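You operate a simulated robot arm through the tools that you are given. There is no shell and no other tool.

Carry out the task below with a simulated robot arm. There is one attempt and no reset: what you move stays moved.

JOB
Box the white tray's three plain sherds by colour, then wipe the grit off the tray.
Fine: orange in the pink paper box, grey in the blue, beige in the cream; green cloth, put back; leave the lamp alone. What is to be rubbed or washed off counts as gone when no trace of it is left.

It is judged by the outcome, as a careful person would: the job done as asked, and still so three seconds after it is handed in. It fails if anything else is knocked over, pushed out of place, dropped, spilled or broken. Flat cloth is picked up by pressing the open fingertips on it (5 to 10 N) and closing them slowly along it; thin cloth reads only 2 to 8 mm in the jaws.

ROBOT AND FRAMES
A 7-joint arm with a two-finger parallel gripper, fixed in place. Base frame: the origin is at the foot of the arm, x ahead of it, y to its left, z up; the work surface is at about z = 740. Lengths are in mm, angles in rad, forces in N, time in s.
Its first joint turns from -2.304 to 2.304 rad. Payload 3.91 kg.
Tool frame: the origin (TCP) lies between the finger pads and is the grasp point; the fingertips stand 30 mm ahead of it; z points along the fingers, y is the line along which they close. The gripper opens to 110 mm. The fingers are 20 mm wide and 10 mm thick; the gripper's body (48 by 112 mm) begins 55 mm behind the TCP.
Orientation is that of the tool frame in the base frame, as [roll, pitch, yaw] about the fixed x, y, z axes, in that order (R = Rz(yaw) Ry(pitch) Rx(roll)). With the fingers straight down and closing along the base's y, the tool's x points along the base's -x, its y along +y and its z along -z.

CONTROLS
- The arm moves only by the tool play_rows. Its argument "commands" is text: rows parted by semicolons, each of 6 numbers parted by spaces: the shift along the tool's x, y, z in mm, then the turn, a rotation vector about the tool's x, y, z in rad. In form: tx ty tz rx ry rz; .... A call has 1 to 20 rows; each row shifts and turns the commanded pose from where the row before left it, along the tool's axes as they then stand. "claw" is the opening, from 0 (shut) to 1 (fully open), set as the call begins (left out, the last holds). Rows are played at 5 a second. More than 50 mm and 0.15 rad between two rows, or a gripper value outside its range, and nothing of the call is played. Where a pose cannot be reached the arm comes as near as it can. A force on the tool above 40 N (or 10 N above the force at the start of the call, whichever is more), or a blocked arm, ends the call early, and 0.2 s more pass. The fingers move at their own pace (about 108 mm/s each) and stop on an object; they squeeze with about 32 N. The grip force told is the motor's: it shows also when the fingers shut on nothing. Time passes only in rows, and 0.2 s behind the last, so rows that do not move let the fingers close. It gives the time, the measured TCP pose, the force on the tool (base axes), the opening and the grip force at its end, in the units of the frame above (readings bear some noise), with the torque about the TCP (base axes, N m) and any sound that the robot's microphone picked up.
- Cameras (640 x 400 px; columns grow to the right, rows downward): "scene" is fixed at [223, 488.9, 1483.9]; the picture's right is [0.89, -0.45, 0.00], its down [-0.43, -0.85, -0.31] and it looks along [0.14, 0.27, -0.95] (base axes); focal length 367 px, centre (320, 200). "wrist" rides on the gripper at [72, 17, -103] in the tool frame; the picture's right is [-0.23, 0.97, 0.00], its down [-0.76, -0.18, -0.62] and it looks along [-0.61, -0.14, 0.78] (tool axes); focal length 222 px, centre (320, 200). There is no depth. A picture from a camera that has moved, and an enlarged one, comes with that camera's place and axes in the base frame and with its lens. The place of the scene camera against the robot may be out by one fixed shift of up to 12 mm in any direction.
- capture(camera): a new picture of that camera. No time passes.
- close_up(camera, box): a new picture of the part [left, top, right, bottom] of that camera's present view, enlarged. No time passes.
- close_job(): hands the job in; it is judged then, once.

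Nothing tells you positions but the pictures and the camera data. Unless the task says otherwise, let go and move clear before handing in.

The tools are called after "Emit:" as name(argument=value, ...) on one line, values as JSON. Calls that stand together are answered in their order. play_rows: Moves the arm, as the interface text tells. Its arguments: {"type":"object","properties":{"commands":{"type":"string"},"claw":{"type":"number"}},"required":["commands"]} The other tools are called the same way: capture (camera) takes a picture; close_up (camera, box) takes an enlarged picture of a part of a camera's view; close_job () hands the job in.

At the start:

```text
time_s: 0.0
tcp_pos: [447.5, 508.3, 1020.1]
tcp_rot: [3.141, 0.0, 3.141]
ft_force: [-0.3, -0.2, -0.3]
wrist_torque: [0.05, -0.02, 0.01]
grip_width: 110.1
grip_force: 0.1
```

scene: 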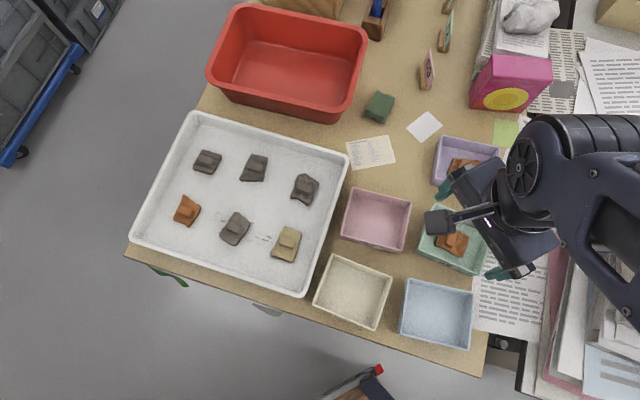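
wrist: 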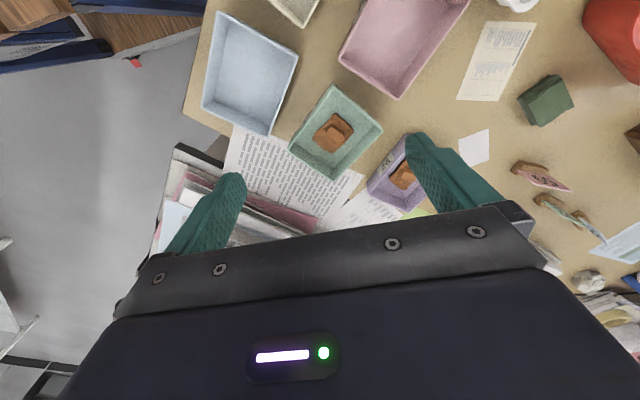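

I see a white tray with six sherds, plus pink, cream and blue paper boxes and a green block that may be the folded cloth. I'll look more closely before moving anything.

Emit:
close_up(camera="scene", box=[120, 100, 360, 300])

Emit:
close_up(camera="scene", box=[300, 0, 560, 180])

Emit:
close_up(camera="scene", box=[300, 160, 560, 360])

Emit:
close_up(camera="scene", box=[120, 230, 320, 360])

```text
2.00 times, centred on (240, 200) of scene
camera zoom: at [223.0, 488.9, 1483.9], right [0.89, -0.45, 0.0], down [-0.43, -0.85, -0.31], along [0.14, 0.27, -0.95], focal length 734 px, centre (480, 200)
```

zoom: 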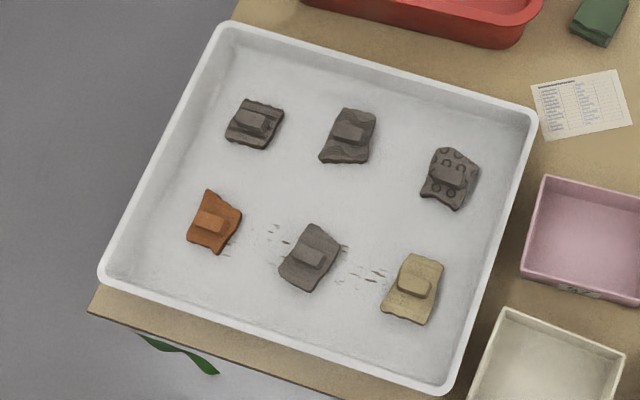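

```text
2.22 times, centred on (430, 90) of scene
camera zoom: at [223.0, 488.9, 1483.9], right [0.89, -0.45, 0.0], down [-0.43, -0.85, -0.31], along [0.14, 0.27, -0.95], focal length 816 px, centre (76, 444)
```

zoom: 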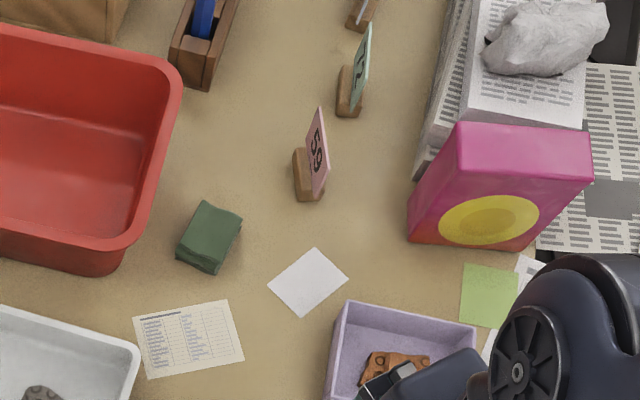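

```text
2.00 times, centred on (430, 260) of scene
camera zoom: at [223.0, 488.9, 1483.9], right [0.89, -0.45, 0.0], down [-0.43, -0.85, -0.31], along [0.14, 0.27, -0.95], focal length 734 px, centre (100, 80)
```

zoom: 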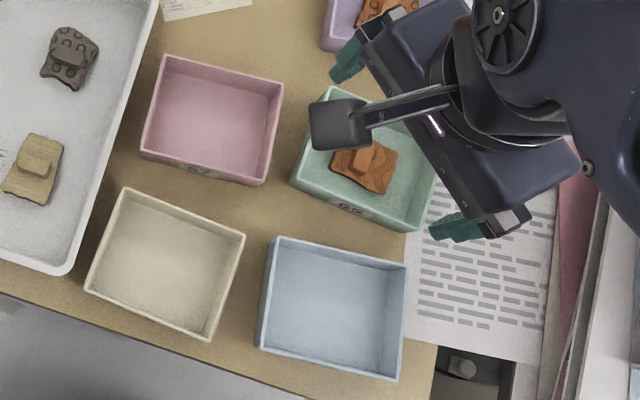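

```text
3.08 times, centred on (220, 295) of scene
camera zoom: at [223.0, 488.9, 1483.9], right [0.89, -0.45, 0.0], down [-0.43, -0.85, -0.31], along [0.14, 0.27, -0.95], focal length 1129 px, centre (628, -92)
```

zoom: 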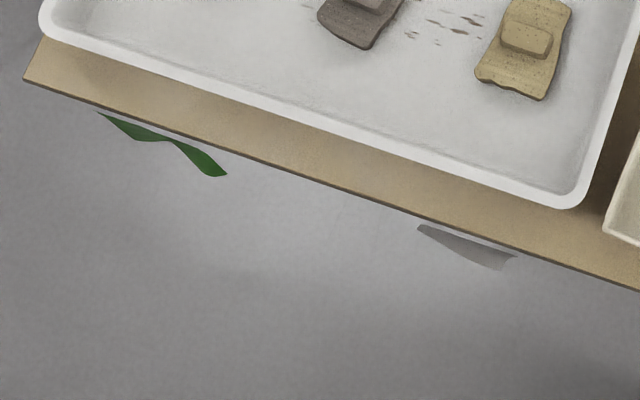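

The tray's back three sherds are patterned. The plain ones (orange, grey, beige) are in the front row, with grit between them. Something green and something grey hang off the table's front edge. I'll move high over the tray and use the wrist camera to look at the edge and the tray.

Emit:
play_rows(commands="42.4 13.1 -4.3 0 0 0;42.4 13.1 -4.3 0 0 0;42.4 13.1 -4.3 0 0 0;42.4 13.1 -4.3 0 0 0;42.4 13.1 -4.3 0 0 0;42.4 13.1 -4.3 0 0 0;42.4 13.1 -4.3 0 0 0;0 0 0 0 0 -0.143;0 0 0 0 0 -0.143;0 0 0 0 0 -0.143;0 0 0 0 0 -0.143;0 0 0 0 0 -0.143;0 0 0 0 0 -0.143")

Emit:
capture(camera="wrist")

Emit:
capture(camera="scene")

```text
time_s: 2.8
tcp_pos: [148.7, 600.3, 1049.9]
tcp_rot: [3.141, 0.001, -2.284]
ft_force: [-0.3, 0.7, -0.1]
wrist_torque: [0.0, -0.02, 0.01]
grip_width: 109.8
grip_force: 0.1
```

```text
taken
camera wrist: at [89.8, 555.5, 1154.1], right [-0.59, 0.81, 0.0], down [0.63, 0.46, 0.62], along [0.5, 0.37, -0.78], focal length 222 px, centre (320, 200)
```

wrist: 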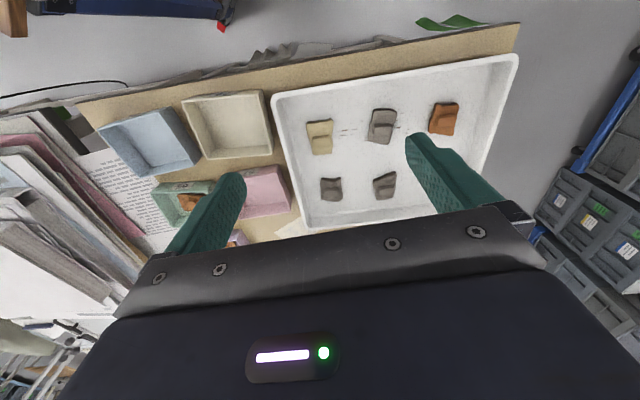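

```text
taken
```

scene: 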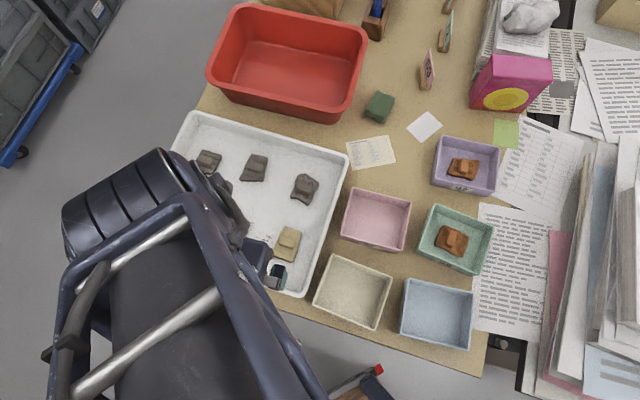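

The wrist view shows cloth hanging at the table's front edge. I'll enlarge it.

Emit:
close_up(camera="wrist", box=[230, 0, 540, 110])

Emit:
close_up(camera="wrist", box=[60, 20, 300, 240])

Emit:
close_up(camera="wrist", box=[270, 50, 520, 230])

```text
2.06 times, centred on (385, 55) of wrist
camera zoom: at [89.8, 555.5, 1154.1], right [-0.59, 0.81, 0.0], down [0.63, 0.46, 0.62], along [0.5, 0.37, -0.78], focal length 459 px, centre (186, 499)
```

zoom: 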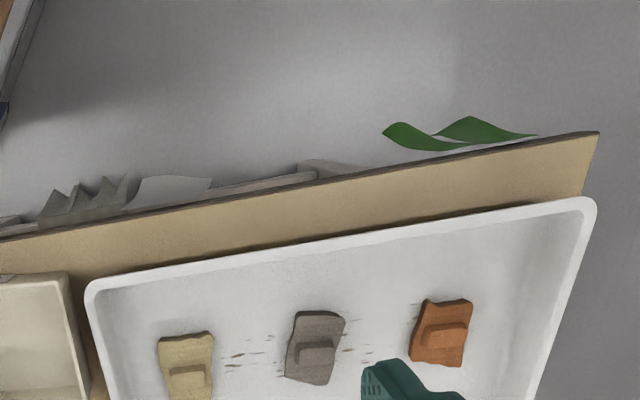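

```text
1.82 times, centred on (180, 130) of wrist
camera zoom: at [89.8, 555.5, 1154.1], right [-0.59, 0.81, 0.0], down [0.63, 0.46, 0.62], along [0.5, 0.37, -0.78], focal length 404 px, centre (574, 327)
```

zoom: 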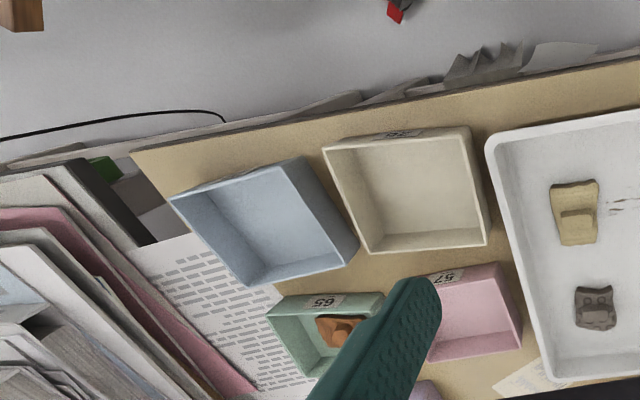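

```text
2.22 times, centred on (395, 140) of wrist
camera zoom: at [89.8, 555.5, 1154.1], right [-0.59, 0.81, 0.0], down [0.63, 0.46, 0.62], along [0.5, 0.37, -0.78], focal length 494 px, centre (153, 333)
```

zoom: 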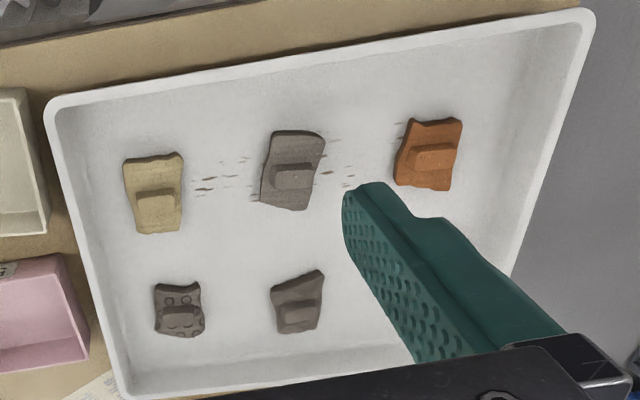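

The grit lies in two bands between the front three sherds. What hangs at the front edge is still unclear, so I'll move the wrist camera out in front of the edge and look at the green thing from the robot's side.

Emit:
play_rows(commands="29.3 21.9 22 0 0 0;29.3 21.9 22 0 0 0;29.3 21.9 22 0 0 0;29.3 21.9 22 0 0 0;29.3 21.9 22 0 0 0;29.3 21.9 22 0 0 0;29.3 21.9 22 0 0 0")

Emit:
capture(camera="wrist")

Emit:
capture(camera="scene")

```text
time_s: 4.4
tcp_pos: [-99.9, 545.9, 894.5]
tcp_rot: [-3.141, 0.001, -2.284]
ft_force: [-0.3, 0.5, 0.4]
wrist_torque: [0.01, 0.06, 0.04]
grip_width: 110.1
grip_force: 0.1
```

```text
taken
camera wrist: at [-161.1, 501.9, 998.9], right [-0.59, 0.81, 0.0], down [0.63, 0.46, 0.62], along [0.5, 0.37, -0.78], focal length 222 px, centre (320, 200)
```

wrist: 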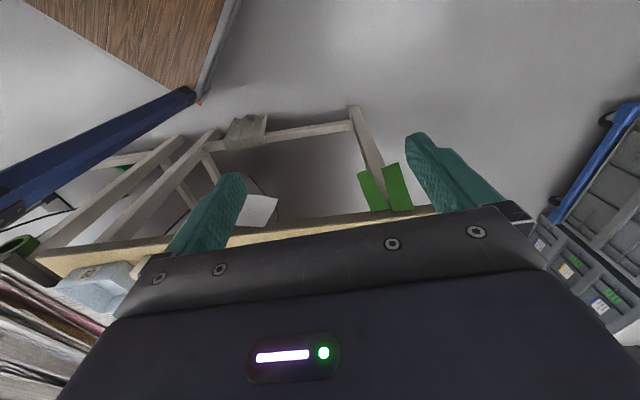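

```text
taken
```

scene: 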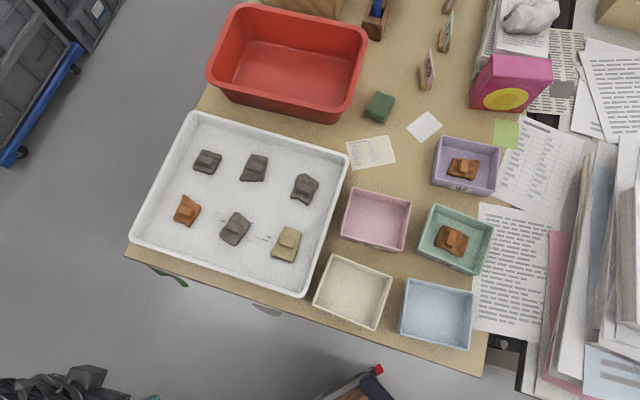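

Emit:
close_up(camera="wrist", box=[200, 90, 450, 230])

Emit:
close_up(camera="wrist", box=[330, 140, 430, 220])

```text
2.56 times, centred on (325, 160) of wrist
camera zoom: at [-161.1, 501.9, 998.9], right [-0.59, 0.81, 0.0], down [0.63, 0.46, 0.62], along [0.5, 0.37, -0.78], focal length 569 px, centre (307, 302)
```

zoom: 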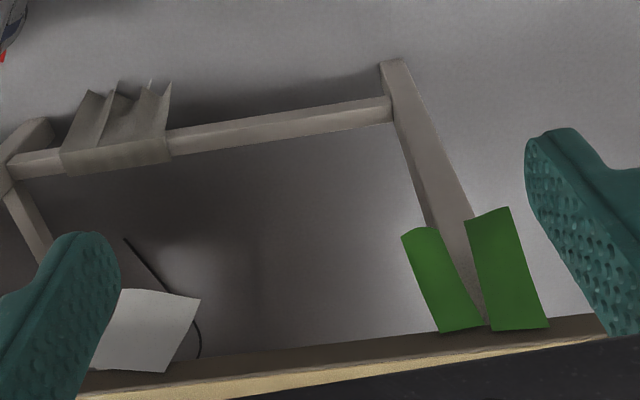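

```text
5.00 times, centred on (380, 180) of wrist
camera zoom: at [-161.1, 501.9, 998.9], right [-0.59, 0.81, 0.0], down [0.63, 0.46, 0.62], along [0.5, 0.37, -0.78], focal length 1111 px, centre (20, 300)
```

zoom: 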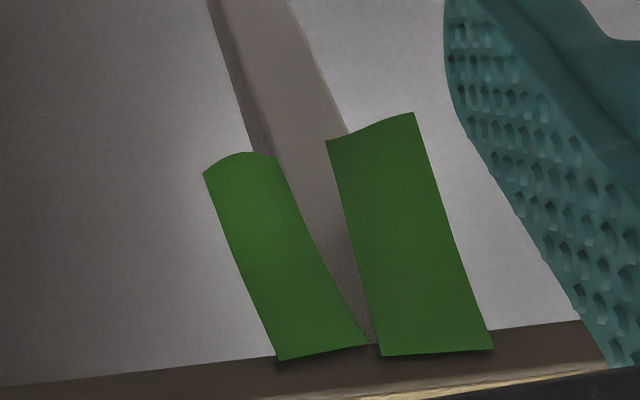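

Those are only paper or tape strips stuck to the table edge, not a cloth. The dark green folded block on the table is the likely cloth, so I'll fly high and look at it.

Emit:
play_rows(commands="0 0 -40 0 0 0;0 0 -45 0 0 0;-40.4 -24.6 0 0 0 0;-40.4 -24.6 0 0 0 0;-40.4 -24.6 0 0 0 0;-40.4 -24.6 0 0 0 0;-40.4 -24.6 0 0 0 0;-40.4 -24.6 0 0 0 0;-40.4 -24.6 0 0 0 0;-40.4 -24.6 0 0 0 0;-40.4 -24.6 0 0 0 0;-40.4 -24.6 0 0 0 0;-40.4 -24.6 0 0 0 0;-40.4 -24.6 0 0 0 0")

Emit:
capture(camera="wrist")

Emit:
capture(camera="scene")

```text
time_s: 7.4
tcp_pos: [441.0, 720.8, 978.6]
tcp_rot: [3.141, -0.001, -2.284]
ft_force: [-1.2, 0.4, 1.3]
wrist_torque: [0.0, -0.04, -0.01]
grip_width: 110.2
grip_force: 0.0
```

```text
taken
camera wrist: at [380.6, 676.1, 1082.7], right [-0.59, 0.81, 0.0], down [0.63, 0.46, 0.62], along [0.5, 0.37, -0.78], focal length 222 px, centre (320, 200)
```

wrist: 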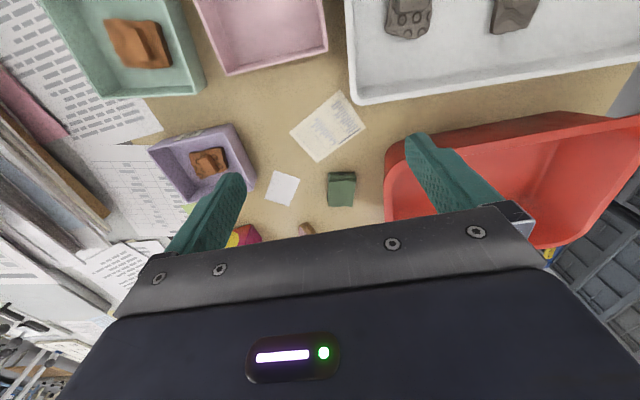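

```text
taken
```

scene: 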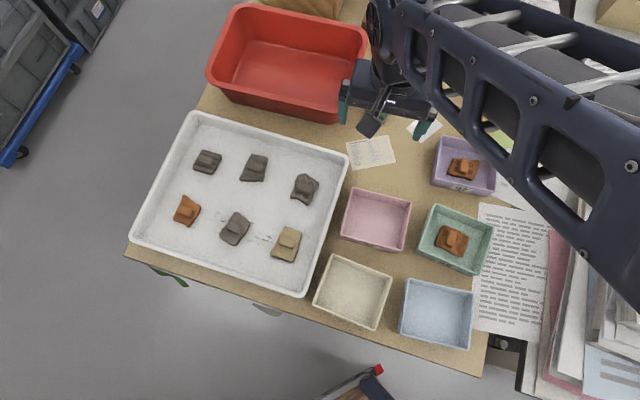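

Emit:
close_up(camera="wrist", box=[280, 140, 400, 230])

Emit:
close_up(camera="wrist", box=[250, 70, 410, 190])

Emit:
close_up(camera="wrist", box=[0, 200, 200, 400])

Emit:
close_up(camera="wrist", box=[460, 120, 640, 300])

```text
4.44 times, centred on (340, 185) of wrist
camera zoom: at [380.6, 676.1, 1082.7], right [-0.59, 0.81, 0.0], down [0.63, 0.46, 0.62], along [0.5, 0.37, -0.78], focal length 987 px, centre (231, 267)
```

zoom: 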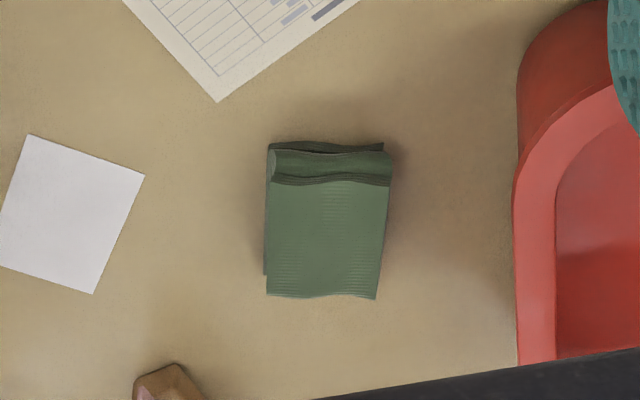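

```text
3.33 times, centred on (330, 130) of wrist
camera zoom: at [380.6, 676.1, 1082.7], right [-0.59, 0.81, 0.0], down [0.63, 0.46, 0.62], along [0.5, 0.37, -0.78], focal length 740 px, centre (287, 433)
```

zoom: 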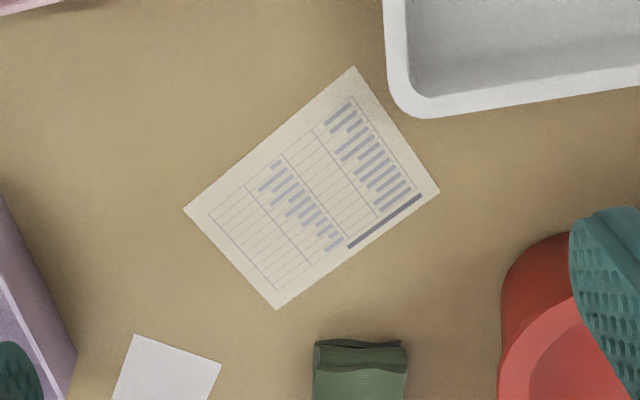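

```text
2.00 times, centred on (100, 300) of wrist
camera zoom: at [380.6, 676.1, 1082.7], right [-0.59, 0.81, 0.0], down [0.63, 0.46, 0.62], along [0.5, 0.37, -0.78], focal length 444 px, centre (760, 0)
```

zoom: 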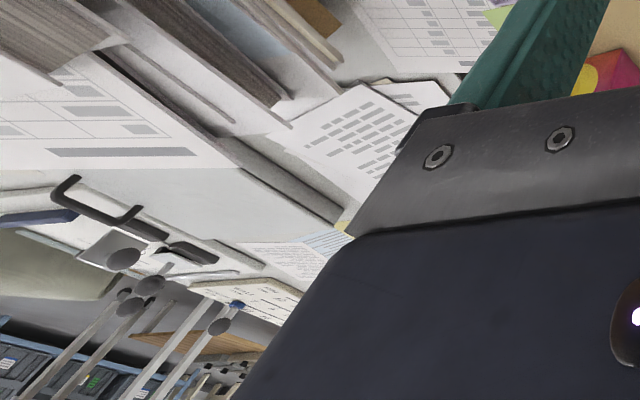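

```text
2.22 times, centred on (550, 210) of wrist
camera zoom: at [380.6, 676.1, 1082.7], right [-0.59, 0.81, 0.0], down [0.63, 0.46, 0.62], along [0.5, 0.37, -0.78], focal length 494 px, centre (-191, 178)
```

zoom: 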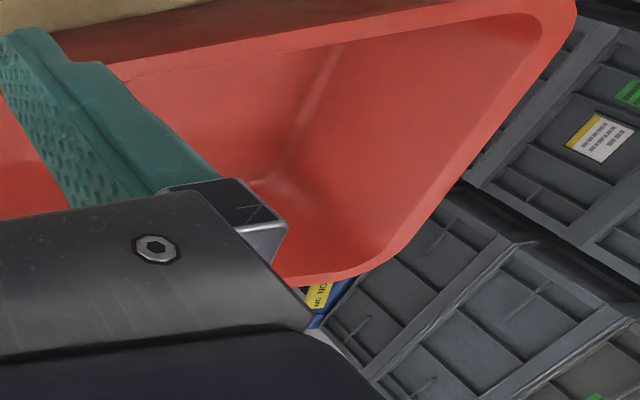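

The dark green block is a folded cloth about 50 mm wide, near (549, 850), and I take it as the one to use. Next I'll move above the front-row sherds to locate them precisely.

Emit:
play_rows(commands="28.2 31.3 4 0 0 0;28.2 31.3 4 0 0 0;28.2 31.3 4 0 0 0;28.2 31.3 4 0 0 0;28.2 31.3 4 0 0 0;28.2 31.3 4 0 0 0;28.2 31.3 4 0 0 0")

Emit:
capture(camera="wrist")

Emit:
close_up(camera="wrist", box=[220, 80, 440, 200])

```text
time_s: 9.0
tcp_pos: [147.1, 711.3, 950.4]
tcp_rot: [3.141, -0.002, -2.287]
ft_force: [0.3, 0.5, -0.6]
wrist_torque: [0.0, 0.08, 0.02]
grip_width: 110.0
grip_force: 0.0
```

```text
taken
camera wrist: at [86.4, 667.1, 1055.8], right [-0.59, 0.81, 0.0], down [0.63, 0.46, 0.62], along [0.5, 0.37, -0.78], focal length 222 px, centre (320, 200)
```

wrist: 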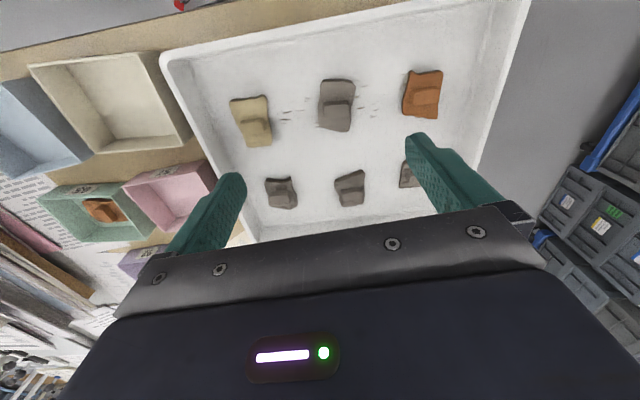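

```text
2.91 times, centred on (330, 140) of wrist
camera zoom: at [86.4, 667.1, 1055.8], right [-0.59, 0.81, 0.0], down [0.63, 0.46, 0.62], along [0.5, 0.37, -0.78], focal length 646 px, centre (291, 374)
```

zoom: 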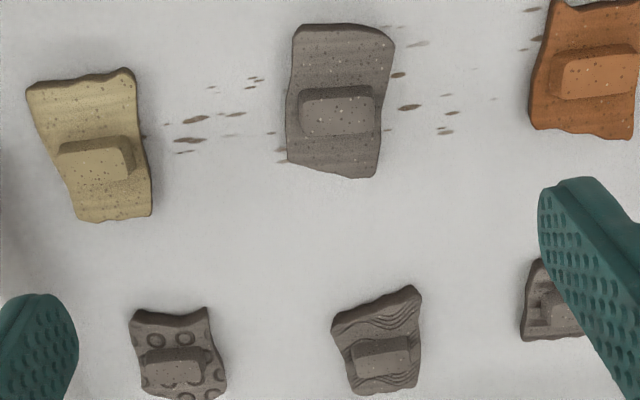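

The grey plain sherd's knob is near (145, 734), the orange near (69, 813) and the beige near (225, 658). The scene camera reads about 11 mm low in y. I'll descend over the grey one to refine its position and knob angle.

Emit:
play_rows(commands="-7.6 8.3 40 0 0 0;-7.6 8.3 40 0 0 0")

Emit:
capture(camera="wrist")

Emit:
close_up(camera="wrist", box=[250, 80, 390, 180])

```text
time_s: 9.6
tcp_pos: [142.6, 734.7, 871.8]
tcp_rot: [-3.141, 0.002, -2.284]
ft_force: [-0.5, -0.6, 0.7]
wrist_torque: [0.0, -0.01, 0.01]
grip_width: 110.2
grip_force: 0.1
```

```text
taken
camera wrist: at [81.9, 690.6, 977.1], right [-0.59, 0.81, 0.0], down [0.63, 0.46, 0.62], along [0.5, 0.37, -0.78], focal length 222 px, centre (320, 200)
```

wrist: 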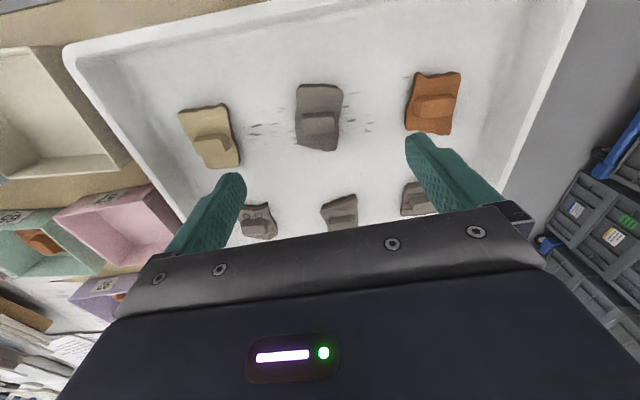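

```text
4.00 times, centred on (320, 130) of wrist
camera zoom: at [81.9, 690.6, 977.1], right [-0.59, 0.81, 0.0], down [0.63, 0.46, 0.62], along [0.5, 0.37, -0.78], focal length 888 px, centre (320, 480)
```

zoom: 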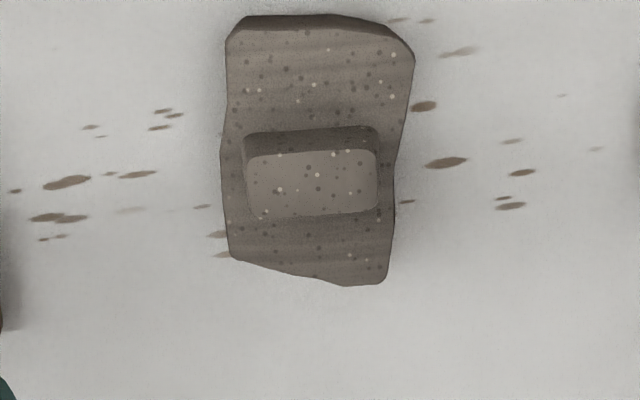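

The grey knob is about 30 × 15 mm, centred near (145, 734), with its long axis at about 129°. I'll align to it, narrow the jaws and come down in small steps.

Emit:
play_rows(commands="-1.9 -1.7 0 0 0 0.085;0 0 0 0 0 0.084;0 0 30 0 0 0;0 0 30 0 0 0;0 0 6 0 0 0;0 0 0 0 0 0", claw=0.55)

Emit:
capture(camera="wrist")

Emit:
close_up(camera="wrist", box=[250, 100, 390, 200])

Emit:
close_up(camera="scene", box=[180, 170, 300, 270])

```text
time_s: 11.0
tcp_pos: [147.4, 734.0, 808.1]
tcp_rot: [-3.141, 0.0, -2.453]
ft_force: [-0.8, -0.3, 0.8]
wrist_torque: [0.02, -0.03, 0.0]
grip_width: 60.6
grip_force: 0.0
```

```text
taken
camera wrist: at [80.1, 700.2, 912.3], right [-0.44, 0.9, 0.0], down [0.7, 0.35, 0.62], along [0.56, 0.28, -0.78], focal length 222 px, centre (320, 200)
```

wrist: 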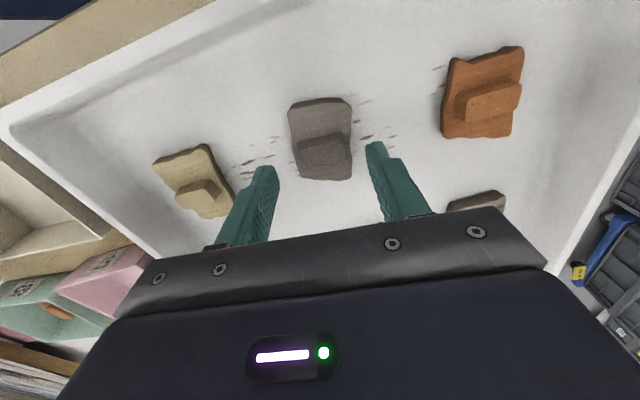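

```text
4.00 times, centred on (320, 150) of wrist
camera zoom: at [80.1, 700.2, 912.3], right [-0.44, 0.9, 0.0], down [0.7, 0.35, 0.62], along [0.56, 0.28, -0.78], focal length 888 px, centre (320, 400)
```

zoom: 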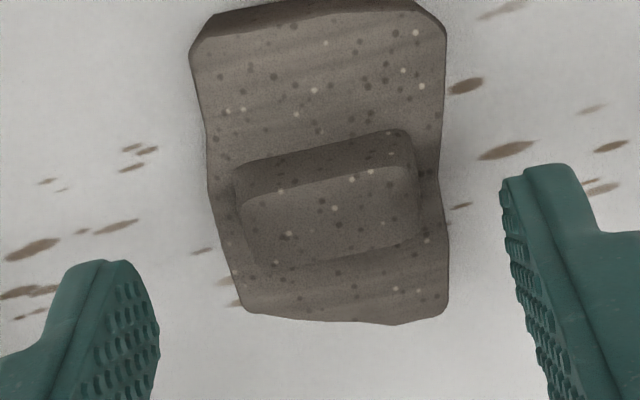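

```text
4.00 times, centred on (240, 220) of scene
camera zoom: at [223.0, 488.9, 1483.9], right [0.89, -0.45, 0.0], down [-0.43, -0.85, -0.31], along [0.14, 0.27, -0.95], focal length 1468 px, centre (640, 120)
```

zoom: 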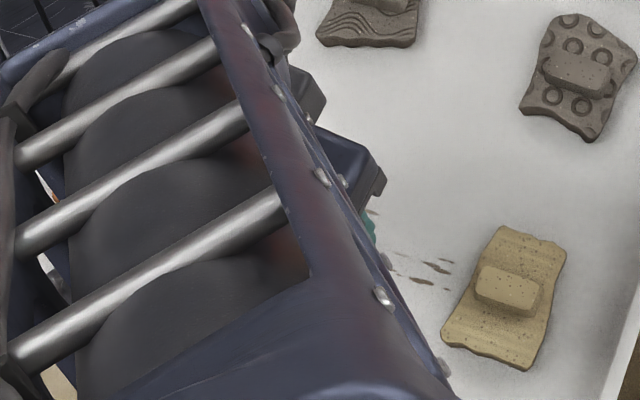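

The knob is aligned with the jaws. I'll make a small correction and keep descending while watching the force.

Emit:
play_rows(commands="2 1.7 6 0 0 0;0 0 6 0 0 0;0 0 2 0 0 0;0 0 0 0 0 0")

Emit:
close_up(camera="wrist", box=[250, 100, 390, 200])

```text
time_s: 12.0
tcp_pos: [144.4, 735.6, 792.8]
tcp_rot: [-3.14, 0.0, -2.451]
ft_force: [-0.4, 0.2, -0.6]
wrist_torque: [-0.05, 0.02, -0.03]
grip_width: 60.3
grip_force: 0.1
```

```text
4.00 times, centred on (320, 150) of wrist
camera zoom: at [77.0, 701.6, 897.7], right [-0.44, 0.9, 0.0], down [0.7, 0.35, 0.62], along [0.56, 0.28, -0.78], focal length 888 px, centre (320, 400)
```

zoom: 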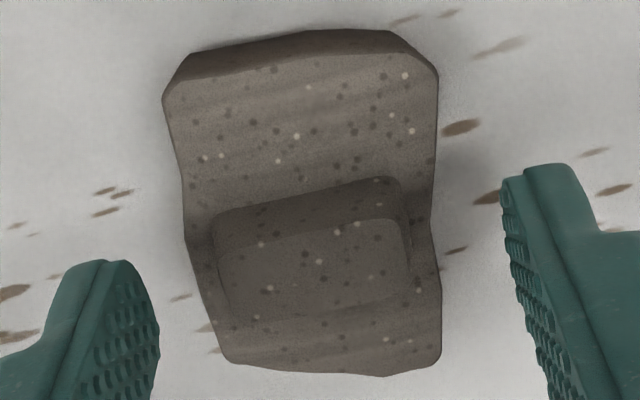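

The tips should now be a little below the top of the knob. I'll narrow the jaws to straddle it closely, then step down to find the plate.

Emit:
play_rows(commands="0 0 0 0 0 0;0 0 0 0 0 0;0 0 0 0 0 0", claw=0.34)

Emit:
close_up(camera="wrist", box=[250, 100, 390, 200])

```text
time_s: 12.8
tcp_pos: [145.2, 735.7, 792.3]
tcp_rot: [3.141, 0.0, -2.452]
ft_force: [0.6, 0.9, -0.5]
wrist_torque: [-0.01, 0.01, -0.03]
grip_width: 37.6
grip_force: 0.1
```

```text
4.00 times, centred on (320, 150) of wrist
camera zoom: at [77.1, 701.6, 897.7], right [-0.44, 0.9, 0.0], down [0.7, 0.35, 0.62], along [0.56, 0.28, -0.78], focal length 888 px, centre (320, 400)
```

zoom: 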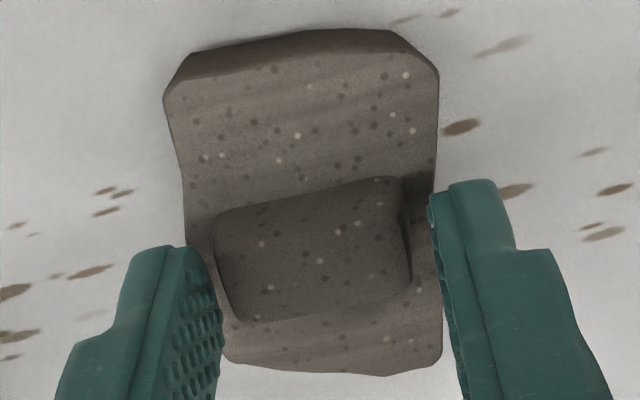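

Emit:
play_rows(commands="0 0 2 0 0 0;0 0 2 0 0 0;0 0 0 0 0 0")

```text
time_s: 13.6
tcp_pos: [144.3, 733.8, 788.2]
tcp_rot: [-3.141, 0.0, -2.452]
ft_force: [-0.4, 0.3, 0.5]
wrist_torque: [-0.01, -0.04, 0.02]
grip_width: 37.2
grip_force: 0.2
```

Emit:
play_rows(commands="0 0 1.5 0 0 0;0 0 1.5 0 0 0;0 0 0 0 0 0")

Emit:
close_up(camera="wrist", box=[250, 100, 390, 200])

```text
time_s: 14.4
tcp_pos: [143.5, 735.0, 788.1]
tcp_rot: [3.14, -0.001, -2.452]
ft_force: [-1.6, -1.3, 12.5]
wrist_torque: [-0.08, 0.07, 0.02]
grip_width: 37.4
grip_force: 0.2
```

```text
4.00 times, centred on (320, 150) of wrist
camera zoom: at [76.4, 701.4, 891.8], right [-0.44, 0.9, 0.0], down [0.7, 0.35, 0.62], along [0.56, 0.28, -0.78], focal length 888 px, centre (320, 400)
```

zoom: 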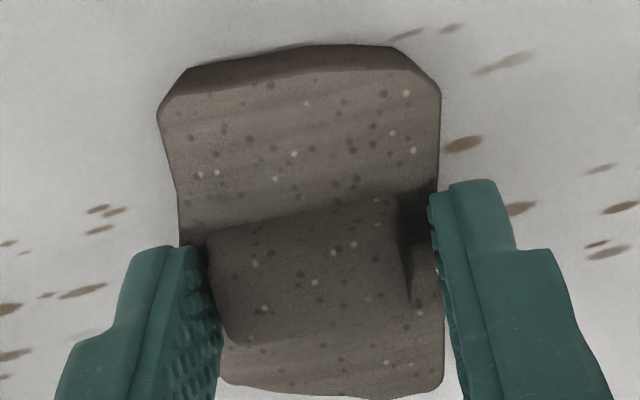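

The tips touched the plate at TCP z ≈ 788, so the plate top is at about 758. I'll back off 1.5 mm and close on the knob.

Emit:
play_rows(commands="0 0 -2 0 0 0;0 0 0 0 0 0")

Emit:
play_rows(commands="0 0 0 0 0 0;0 0 0 0 0 0;0 0 0 0 0 0;0 0 0 0 0 0", claw=0.1)

Emit:
play_rows(commands="0 0 -5 0 0 0;0 0 -10 0 0 0;0 0 -20 0 0 0;0 0 0 0 0 0")

Emit:
capture(camera="wrist")

```text
time_s: 15.0
tcp_pos: [144.9, 734.2, 788.8]
tcp_rot: [-3.141, 0.002, -2.452]
ft_force: [-0.2, -0.7, -0.2]
wrist_torque: [-0.01, 0.0, 0.01]
grip_width: 37.3
grip_force: 0.1
```

```text
time_s: 16.0
tcp_pos: [143.7, 735.2, 789.2]
tcp_rot: [-3.141, -0.001, -2.452]
ft_force: [0.2, 0.6, 0.5]
wrist_torque: [-0.05, -0.04, -0.02]
grip_width: 31.1
grip_force: 32.2
```

```text
time_s: 17.0
tcp_pos: [142.0, 735.8, 822.4]
tcp_rot: [3.14, 0.0, -2.453]
ft_force: [-0.1, 0.0, -0.3]
wrist_torque: [-0.02, 0.01, -0.04]
grip_width: 10.8
grip_force: 0.0
```

```text
taken
camera wrist: at [75.9, 702.1, 927.2], right [-0.44, 0.9, 0.0], down [0.7, 0.35, 0.62], along [0.56, 0.28, -0.78], focal length 222 px, centre (320, 200)
```

wrist: 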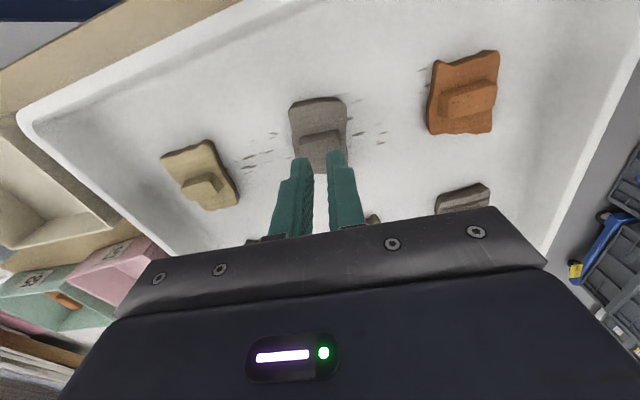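

The fingers slipped up off the knob, and the sherd looks to be still in place. I'll open the jaws and check it closely before trying a better grip.

Emit:
play_rows(commands="0 0 -10 0 0 0;0 0 0 0 0 0;0 0 0 0 0 0", claw=0.6)

Emit:
close_up(camera="wrist", box=[250, 80, 390, 180])

Emit:
capture(camera="wrist")

```text
time_s: 17.8
tcp_pos: [144.5, 735.1, 832.9]
tcp_rot: [3.142, -0.001, -2.452]
ft_force: [0.2, 0.3, 0.2]
wrist_torque: [0.03, 0.03, 0.02]
grip_width: 66.2
grip_force: 0.1
```

```text
4.00 times, centred on (320, 130) of wrist
camera zoom: at [75.9, 702.2, 937.4], right [-0.44, 0.9, 0.0], down [0.7, 0.35, 0.62], along [0.56, 0.28, -0.78], focal length 888 px, centre (320, 480)
```

zoom: 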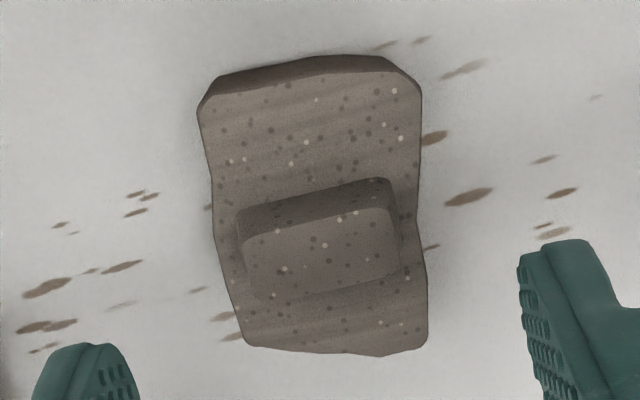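

```text
taken
camera wrist: at [75.9, 702.2, 937.4], right [-0.44, 0.9, 0.0], down [0.7, 0.35, 0.62], along [0.56, 0.28, -0.78], focal length 222 px, centre (320, 200)
```

wrist: 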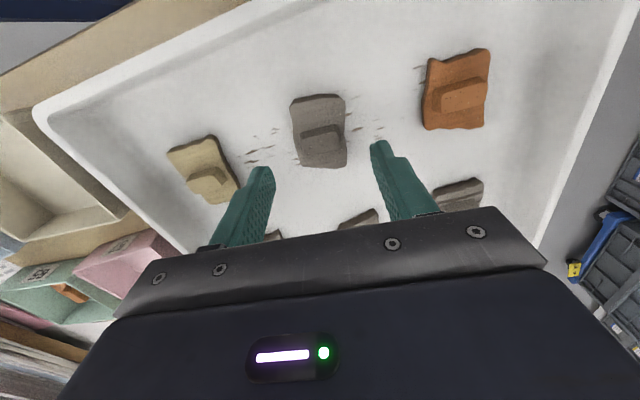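

Emit:
close_up(camera="wrist", box=[296, 110, 356, 160])

Emit:
close_up(camera="wrist", box=[410, 40, 500, 140])

Emit:
close_up(camera="wrist", box=[160, 125, 250, 210])

```text
8.00 times, centred on (326, 135) of wrist
camera zoom: at [75.9, 702.2, 937.4], right [-0.44, 0.9, 0.0], down [0.7, 0.35, 0.62], along [0.56, 0.28, -0.78], focal length 1777 px, centre (272, 720)
```

zoom: 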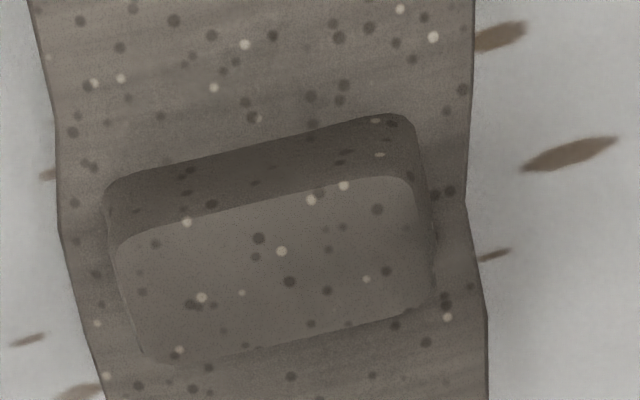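

```text
4.00 times, centred on (455, 90) of wrist
camera zoom: at [75.9, 702.2, 937.4], right [-0.44, 0.9, 0.0], down [0.7, 0.35, 0.62], along [0.56, 0.28, -0.78], focal length 888 px, centre (-220, 640)
```

zoom: 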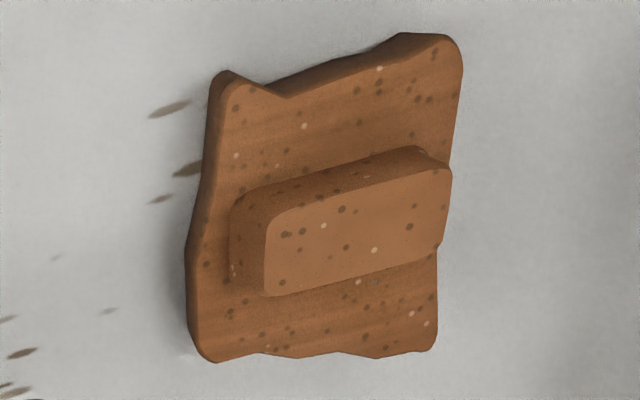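

```text
4.71 times, centred on (205, 168) of wrist
camera zoom: at [75.9, 702.2, 937.4], right [-0.44, 0.9, 0.0], down [0.7, 0.35, 0.62], along [0.56, 0.28, -0.78], focal length 1045 px, centre (861, 353)
```

zoom: 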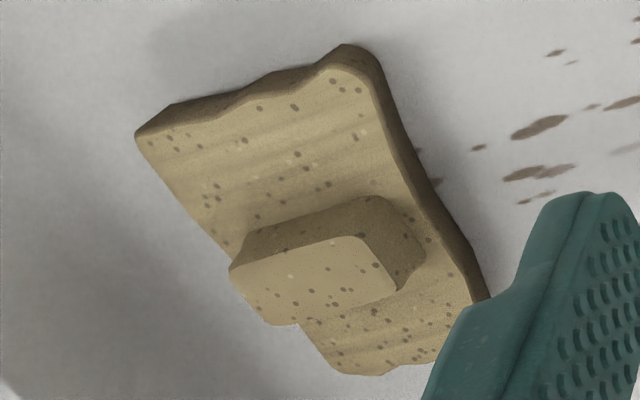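

The sherd hasn't moved. The knob has slightly tapered ends, so I'll grip its two long faces instead, by turning the tool 90° about its axis.

Emit:
play_rows(commands="0 0 0 0 0 0.143;0 0 0 0 0 0.143;0 0 0 0 0 0.143;0 0 0 0 0 0.143;0 0 0 0 0 0.143;0 0 0 0 0 0.143;0 0 0 0 0 0.143;0 0 0 0 0 0.143;0 0 0 0 0 0.143;0 0 0 0 0 0.143;0 0 0 0 0 0.141;0 0 0 0 0 0", claw=0.5)

Emit:
capture(camera="wrist")

Emit:
close_up(camera="wrist", box=[250, 80, 390, 180])

Emit:
capture(camera="scene")

```text
time_s: 20.4
tcp_pos: [144.0, 735.1, 832.5]
tcp_rot: [3.141, 0.001, 2.258]
ft_force: [0.5, -0.6, -0.4]
wrist_torque: [0.03, 0.01, 0.0]
grip_width: 55.1
grip_force: 0.1
```

```text
taken
camera wrist: at [110.2, 801.4, 937.8], right [0.9, 0.44, 0.0], down [0.35, -0.7, 0.62], along [0.28, -0.56, -0.78], focal length 222 px, centre (320, 200)
```

wrist: 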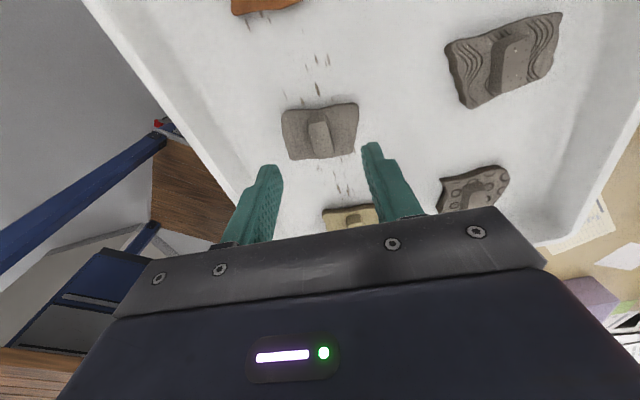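

```text
4.00 times, centred on (320, 130) of wrist
camera zoom: at [110.2, 801.4, 937.8], right [0.9, 0.44, 0.0], down [0.35, -0.7, 0.62], along [0.28, -0.56, -0.78], focal length 888 px, centre (320, 480)
```

zoom: 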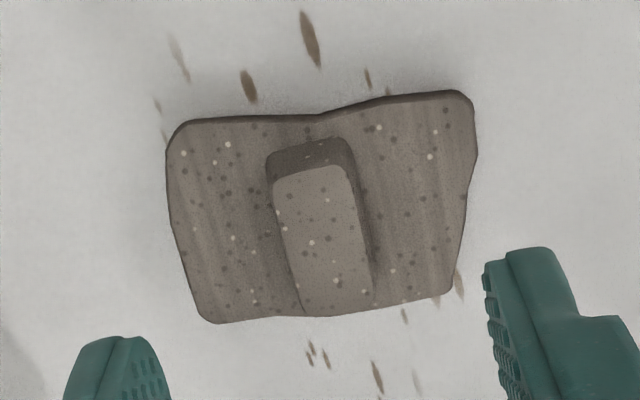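

```text
taken
```

scene: 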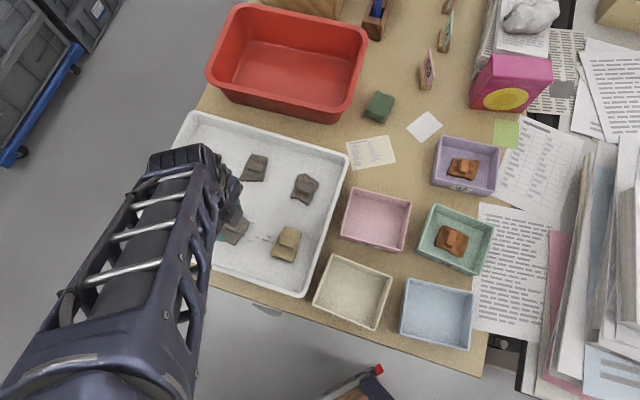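

This view shows the long faces are well aligned with the jaws. I'll descend to just touch the plate, close on the long faces and test-lift slowly.

Emit:
play_rows(commands="0.7 0.9 15 0 0 0;0 0 15 0 0 0;0 0 10 0 0 0;0 0 4 0 0 0;0 0 2 0 0 0;0 0 0 0 0 0", claw=0.36)

Emit:
close_up(camera="wrist", box=[250, 100, 390, 200])

```text
time_s: 21.8
tcp_pos: [145.6, 736.6, 788.7]
tcp_rot: [3.139, -0.002, 2.26]
ft_force: [2.1, -1.7, 17.6]
wrist_torque: [-0.1, 0.24, 0.02]
grip_width: 40.0
grip_force: 0.4
```

```text
4.00 times, centred on (320, 150) of wrist
camera zoom: at [110.9, 802.4, 893.0], right [0.9, 0.44, 0.0], down [0.35, -0.7, 0.62], along [0.28, -0.56, -0.78], focal length 888 px, centre (320, 400)
```

zoom: 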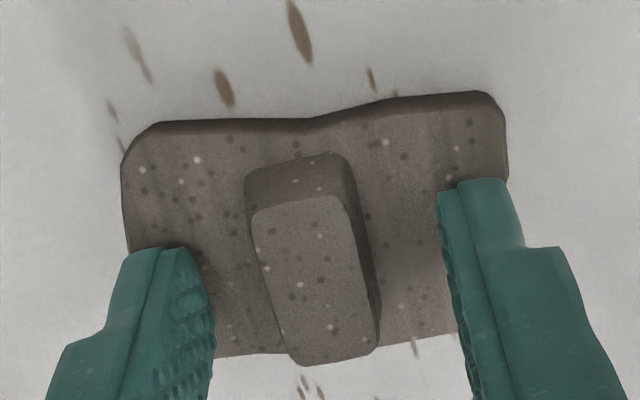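

Emit:
play_rows(commands="0 0 -1 0 0 0;0 0 0 0 0 0")

Emit:
play_rows(commands="0 0 0 0 0 0;0 0 0 0 0 0;0 0 0 0 0 0;0 0 0 0 0 0", claw=0)

Emit:
close_up(camera="wrist", box=[250, 100, 390, 200])

```text
time_s: 22.4
tcp_pos: [143.5, 737.5, 788.7]
tcp_rot: [3.141, -0.001, 2.261]
ft_force: [2.0, 3.5, 11.5]
wrist_torque: [0.13, 0.09, -0.04]
grip_width: 40.3
grip_force: 0.0
```

```text
time_s: 23.4
tcp_pos: [142.7, 736.6, 788.1]
tcp_rot: [3.141, -0.001, 2.26]
ft_force: [0.9, 0.2, 16.2]
wrist_torque: [0.04, -0.01, -0.02]
grip_width: 16.1
grip_force: 31.7
```

```text
4.00 times, centred on (320, 150) of wrist
camera zoom: at [110.7, 802.0, 893.2], right [0.9, 0.44, 0.0], down [0.35, -0.7, 0.62], along [0.28, -0.56, -0.78], focal length 888 px, centre (320, 400)
```

zoom: 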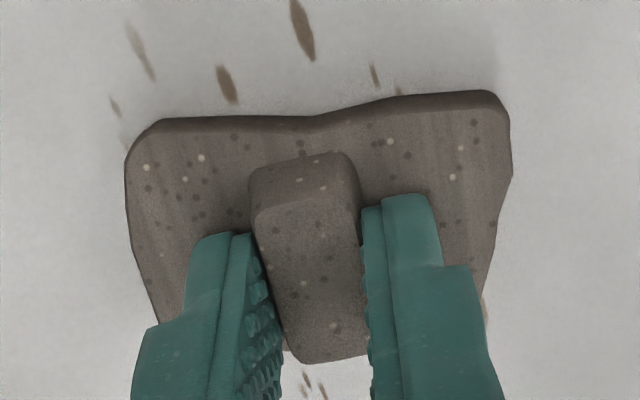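

It's gripped at 16 mm on the long faces. I'll test-lift slowly.

Emit:
play_rows(commands="0 0 -2 0 0 0;0 0 -2 0 0 0;0 0 -2 0 0 0;0 0 -2 0 0 0")

Emit:
close_up(camera="wrist", box=[250, 100, 390, 200])

```text
time_s: 24.4
tcp_pos: [143.1, 734.9, 796.3]
tcp_rot: [3.14, -0.001, 2.261]
ft_force: [-0.2, 0.0, -0.1]
wrist_torque: [0.02, 0.03, 0.04]
grip_width: 15.9
grip_force: 31.2
```

```text
4.00 times, centred on (320, 150) of wrist
camera zoom: at [109.5, 802.1, 900.7], right [0.9, 0.44, 0.0], down [0.35, -0.7, 0.62], along [0.28, -0.56, -0.78], focal length 888 px, centre (320, 400)
```

zoom: 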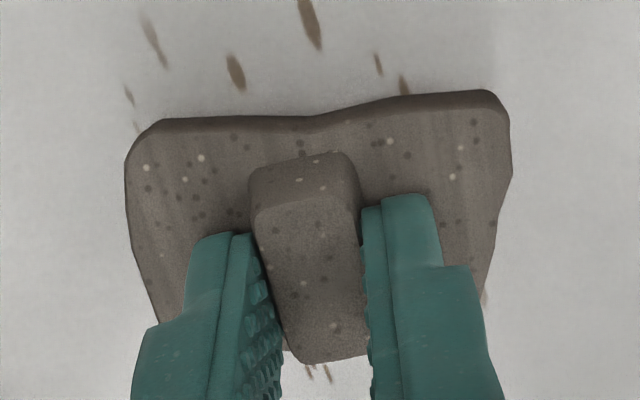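

The sherd is lifting with the gripper. I'll keep raising it gently to clear the tray rim and box walls.

Emit:
play_rows(commands="0 0 -4 0 0 0;0 0 -6 0 0 0;0 0 -8 0 0 0;0 0 -10 0 0 0;0 0 -12 0 0 0;0 0 -14 0 0 0;0 0 -14 0 0 0;0 0 -14 0 0 0;0 0 -14 0 0 0;0 0 -8 0 0 0;0 0 -4 0 0 0")

Emit:
capture(camera="wrist")

```text
time_s: 26.8
tcp_pos: [145.1, 738.1, 905.0]
tcp_rot: [3.141, -0.001, 2.26]
ft_force: [-0.1, 0.1, -0.1]
wrist_torque: [0.03, -0.01, 0.01]
grip_width: 15.9
grip_force: 31.8
```

```text
taken
camera wrist: at [111.0, 803.2, 1008.6], right [0.9, 0.44, 0.0], down [0.35, -0.7, 0.62], along [0.28, -0.56, -0.78], focal length 222 px, centre (320, 200)
```

wrist: 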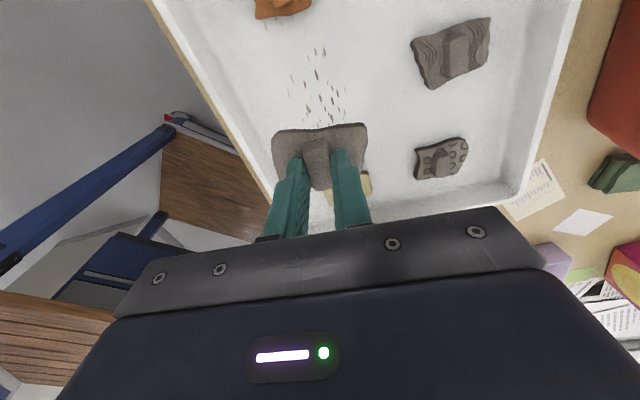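

The sherd is held firmly. I'll carry it to above the blue box, near (426, 406).

Emit:
play_rows(commands="-12 0 0 0 0 0;-24 0.3 0 0 0 0;-32 0.5 0 0 0 0;-32 0.5 0 0 0 0;-32 0.5 0 0 0 0;-32 0.5 0 0 0 0;-32 0.5 0 0 0 0;-32 0.5 0 0 0 0;-32 0.5 0 0 0 0;-32 0.5 0 0 0 0;-32 0.5 0 0 0 0;-32 0.5 0 0 0 0;-32 0.5 0 0 0 0;-24 0.4 0 0 0 0;-16 0.3 0 0 0 0;-6 0 0 0 0 0;0 0 0 0 0 0")

Emit:
capture(camera="wrist")

Emit:
capture(camera="scene")

```text
time_s: 30.4
tcp_pos: [423.3, 406.6, 904.2]
tcp_rot: [-3.141, -0.001, 2.261]
ft_force: [0.4, 1.2, -0.7]
wrist_torque: [-0.01, -0.04, 0.02]
grip_width: 16.1
grip_force: 32.1
```

```text
taken
camera wrist: at [390.5, 472.6, 1008.5], right [0.9, 0.44, 0.0], down [0.35, -0.7, 0.62], along [0.28, -0.56, -0.78], focal length 222 px, centre (320, 200)
```

wrist: 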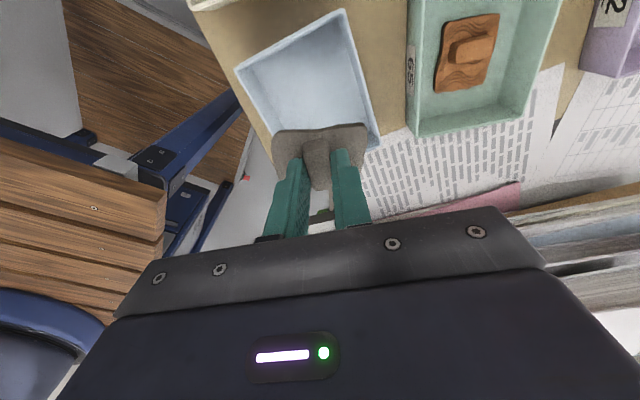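

```text
taken
```

scene: 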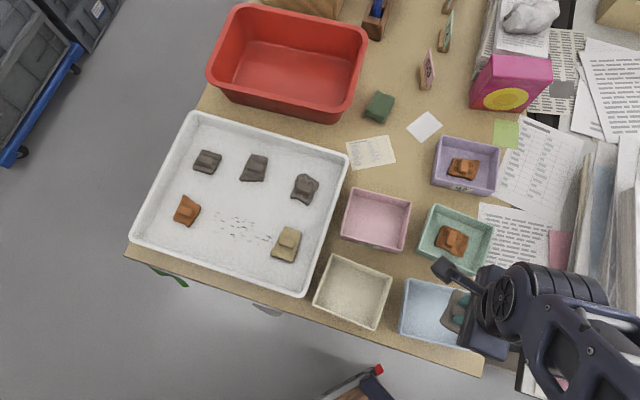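

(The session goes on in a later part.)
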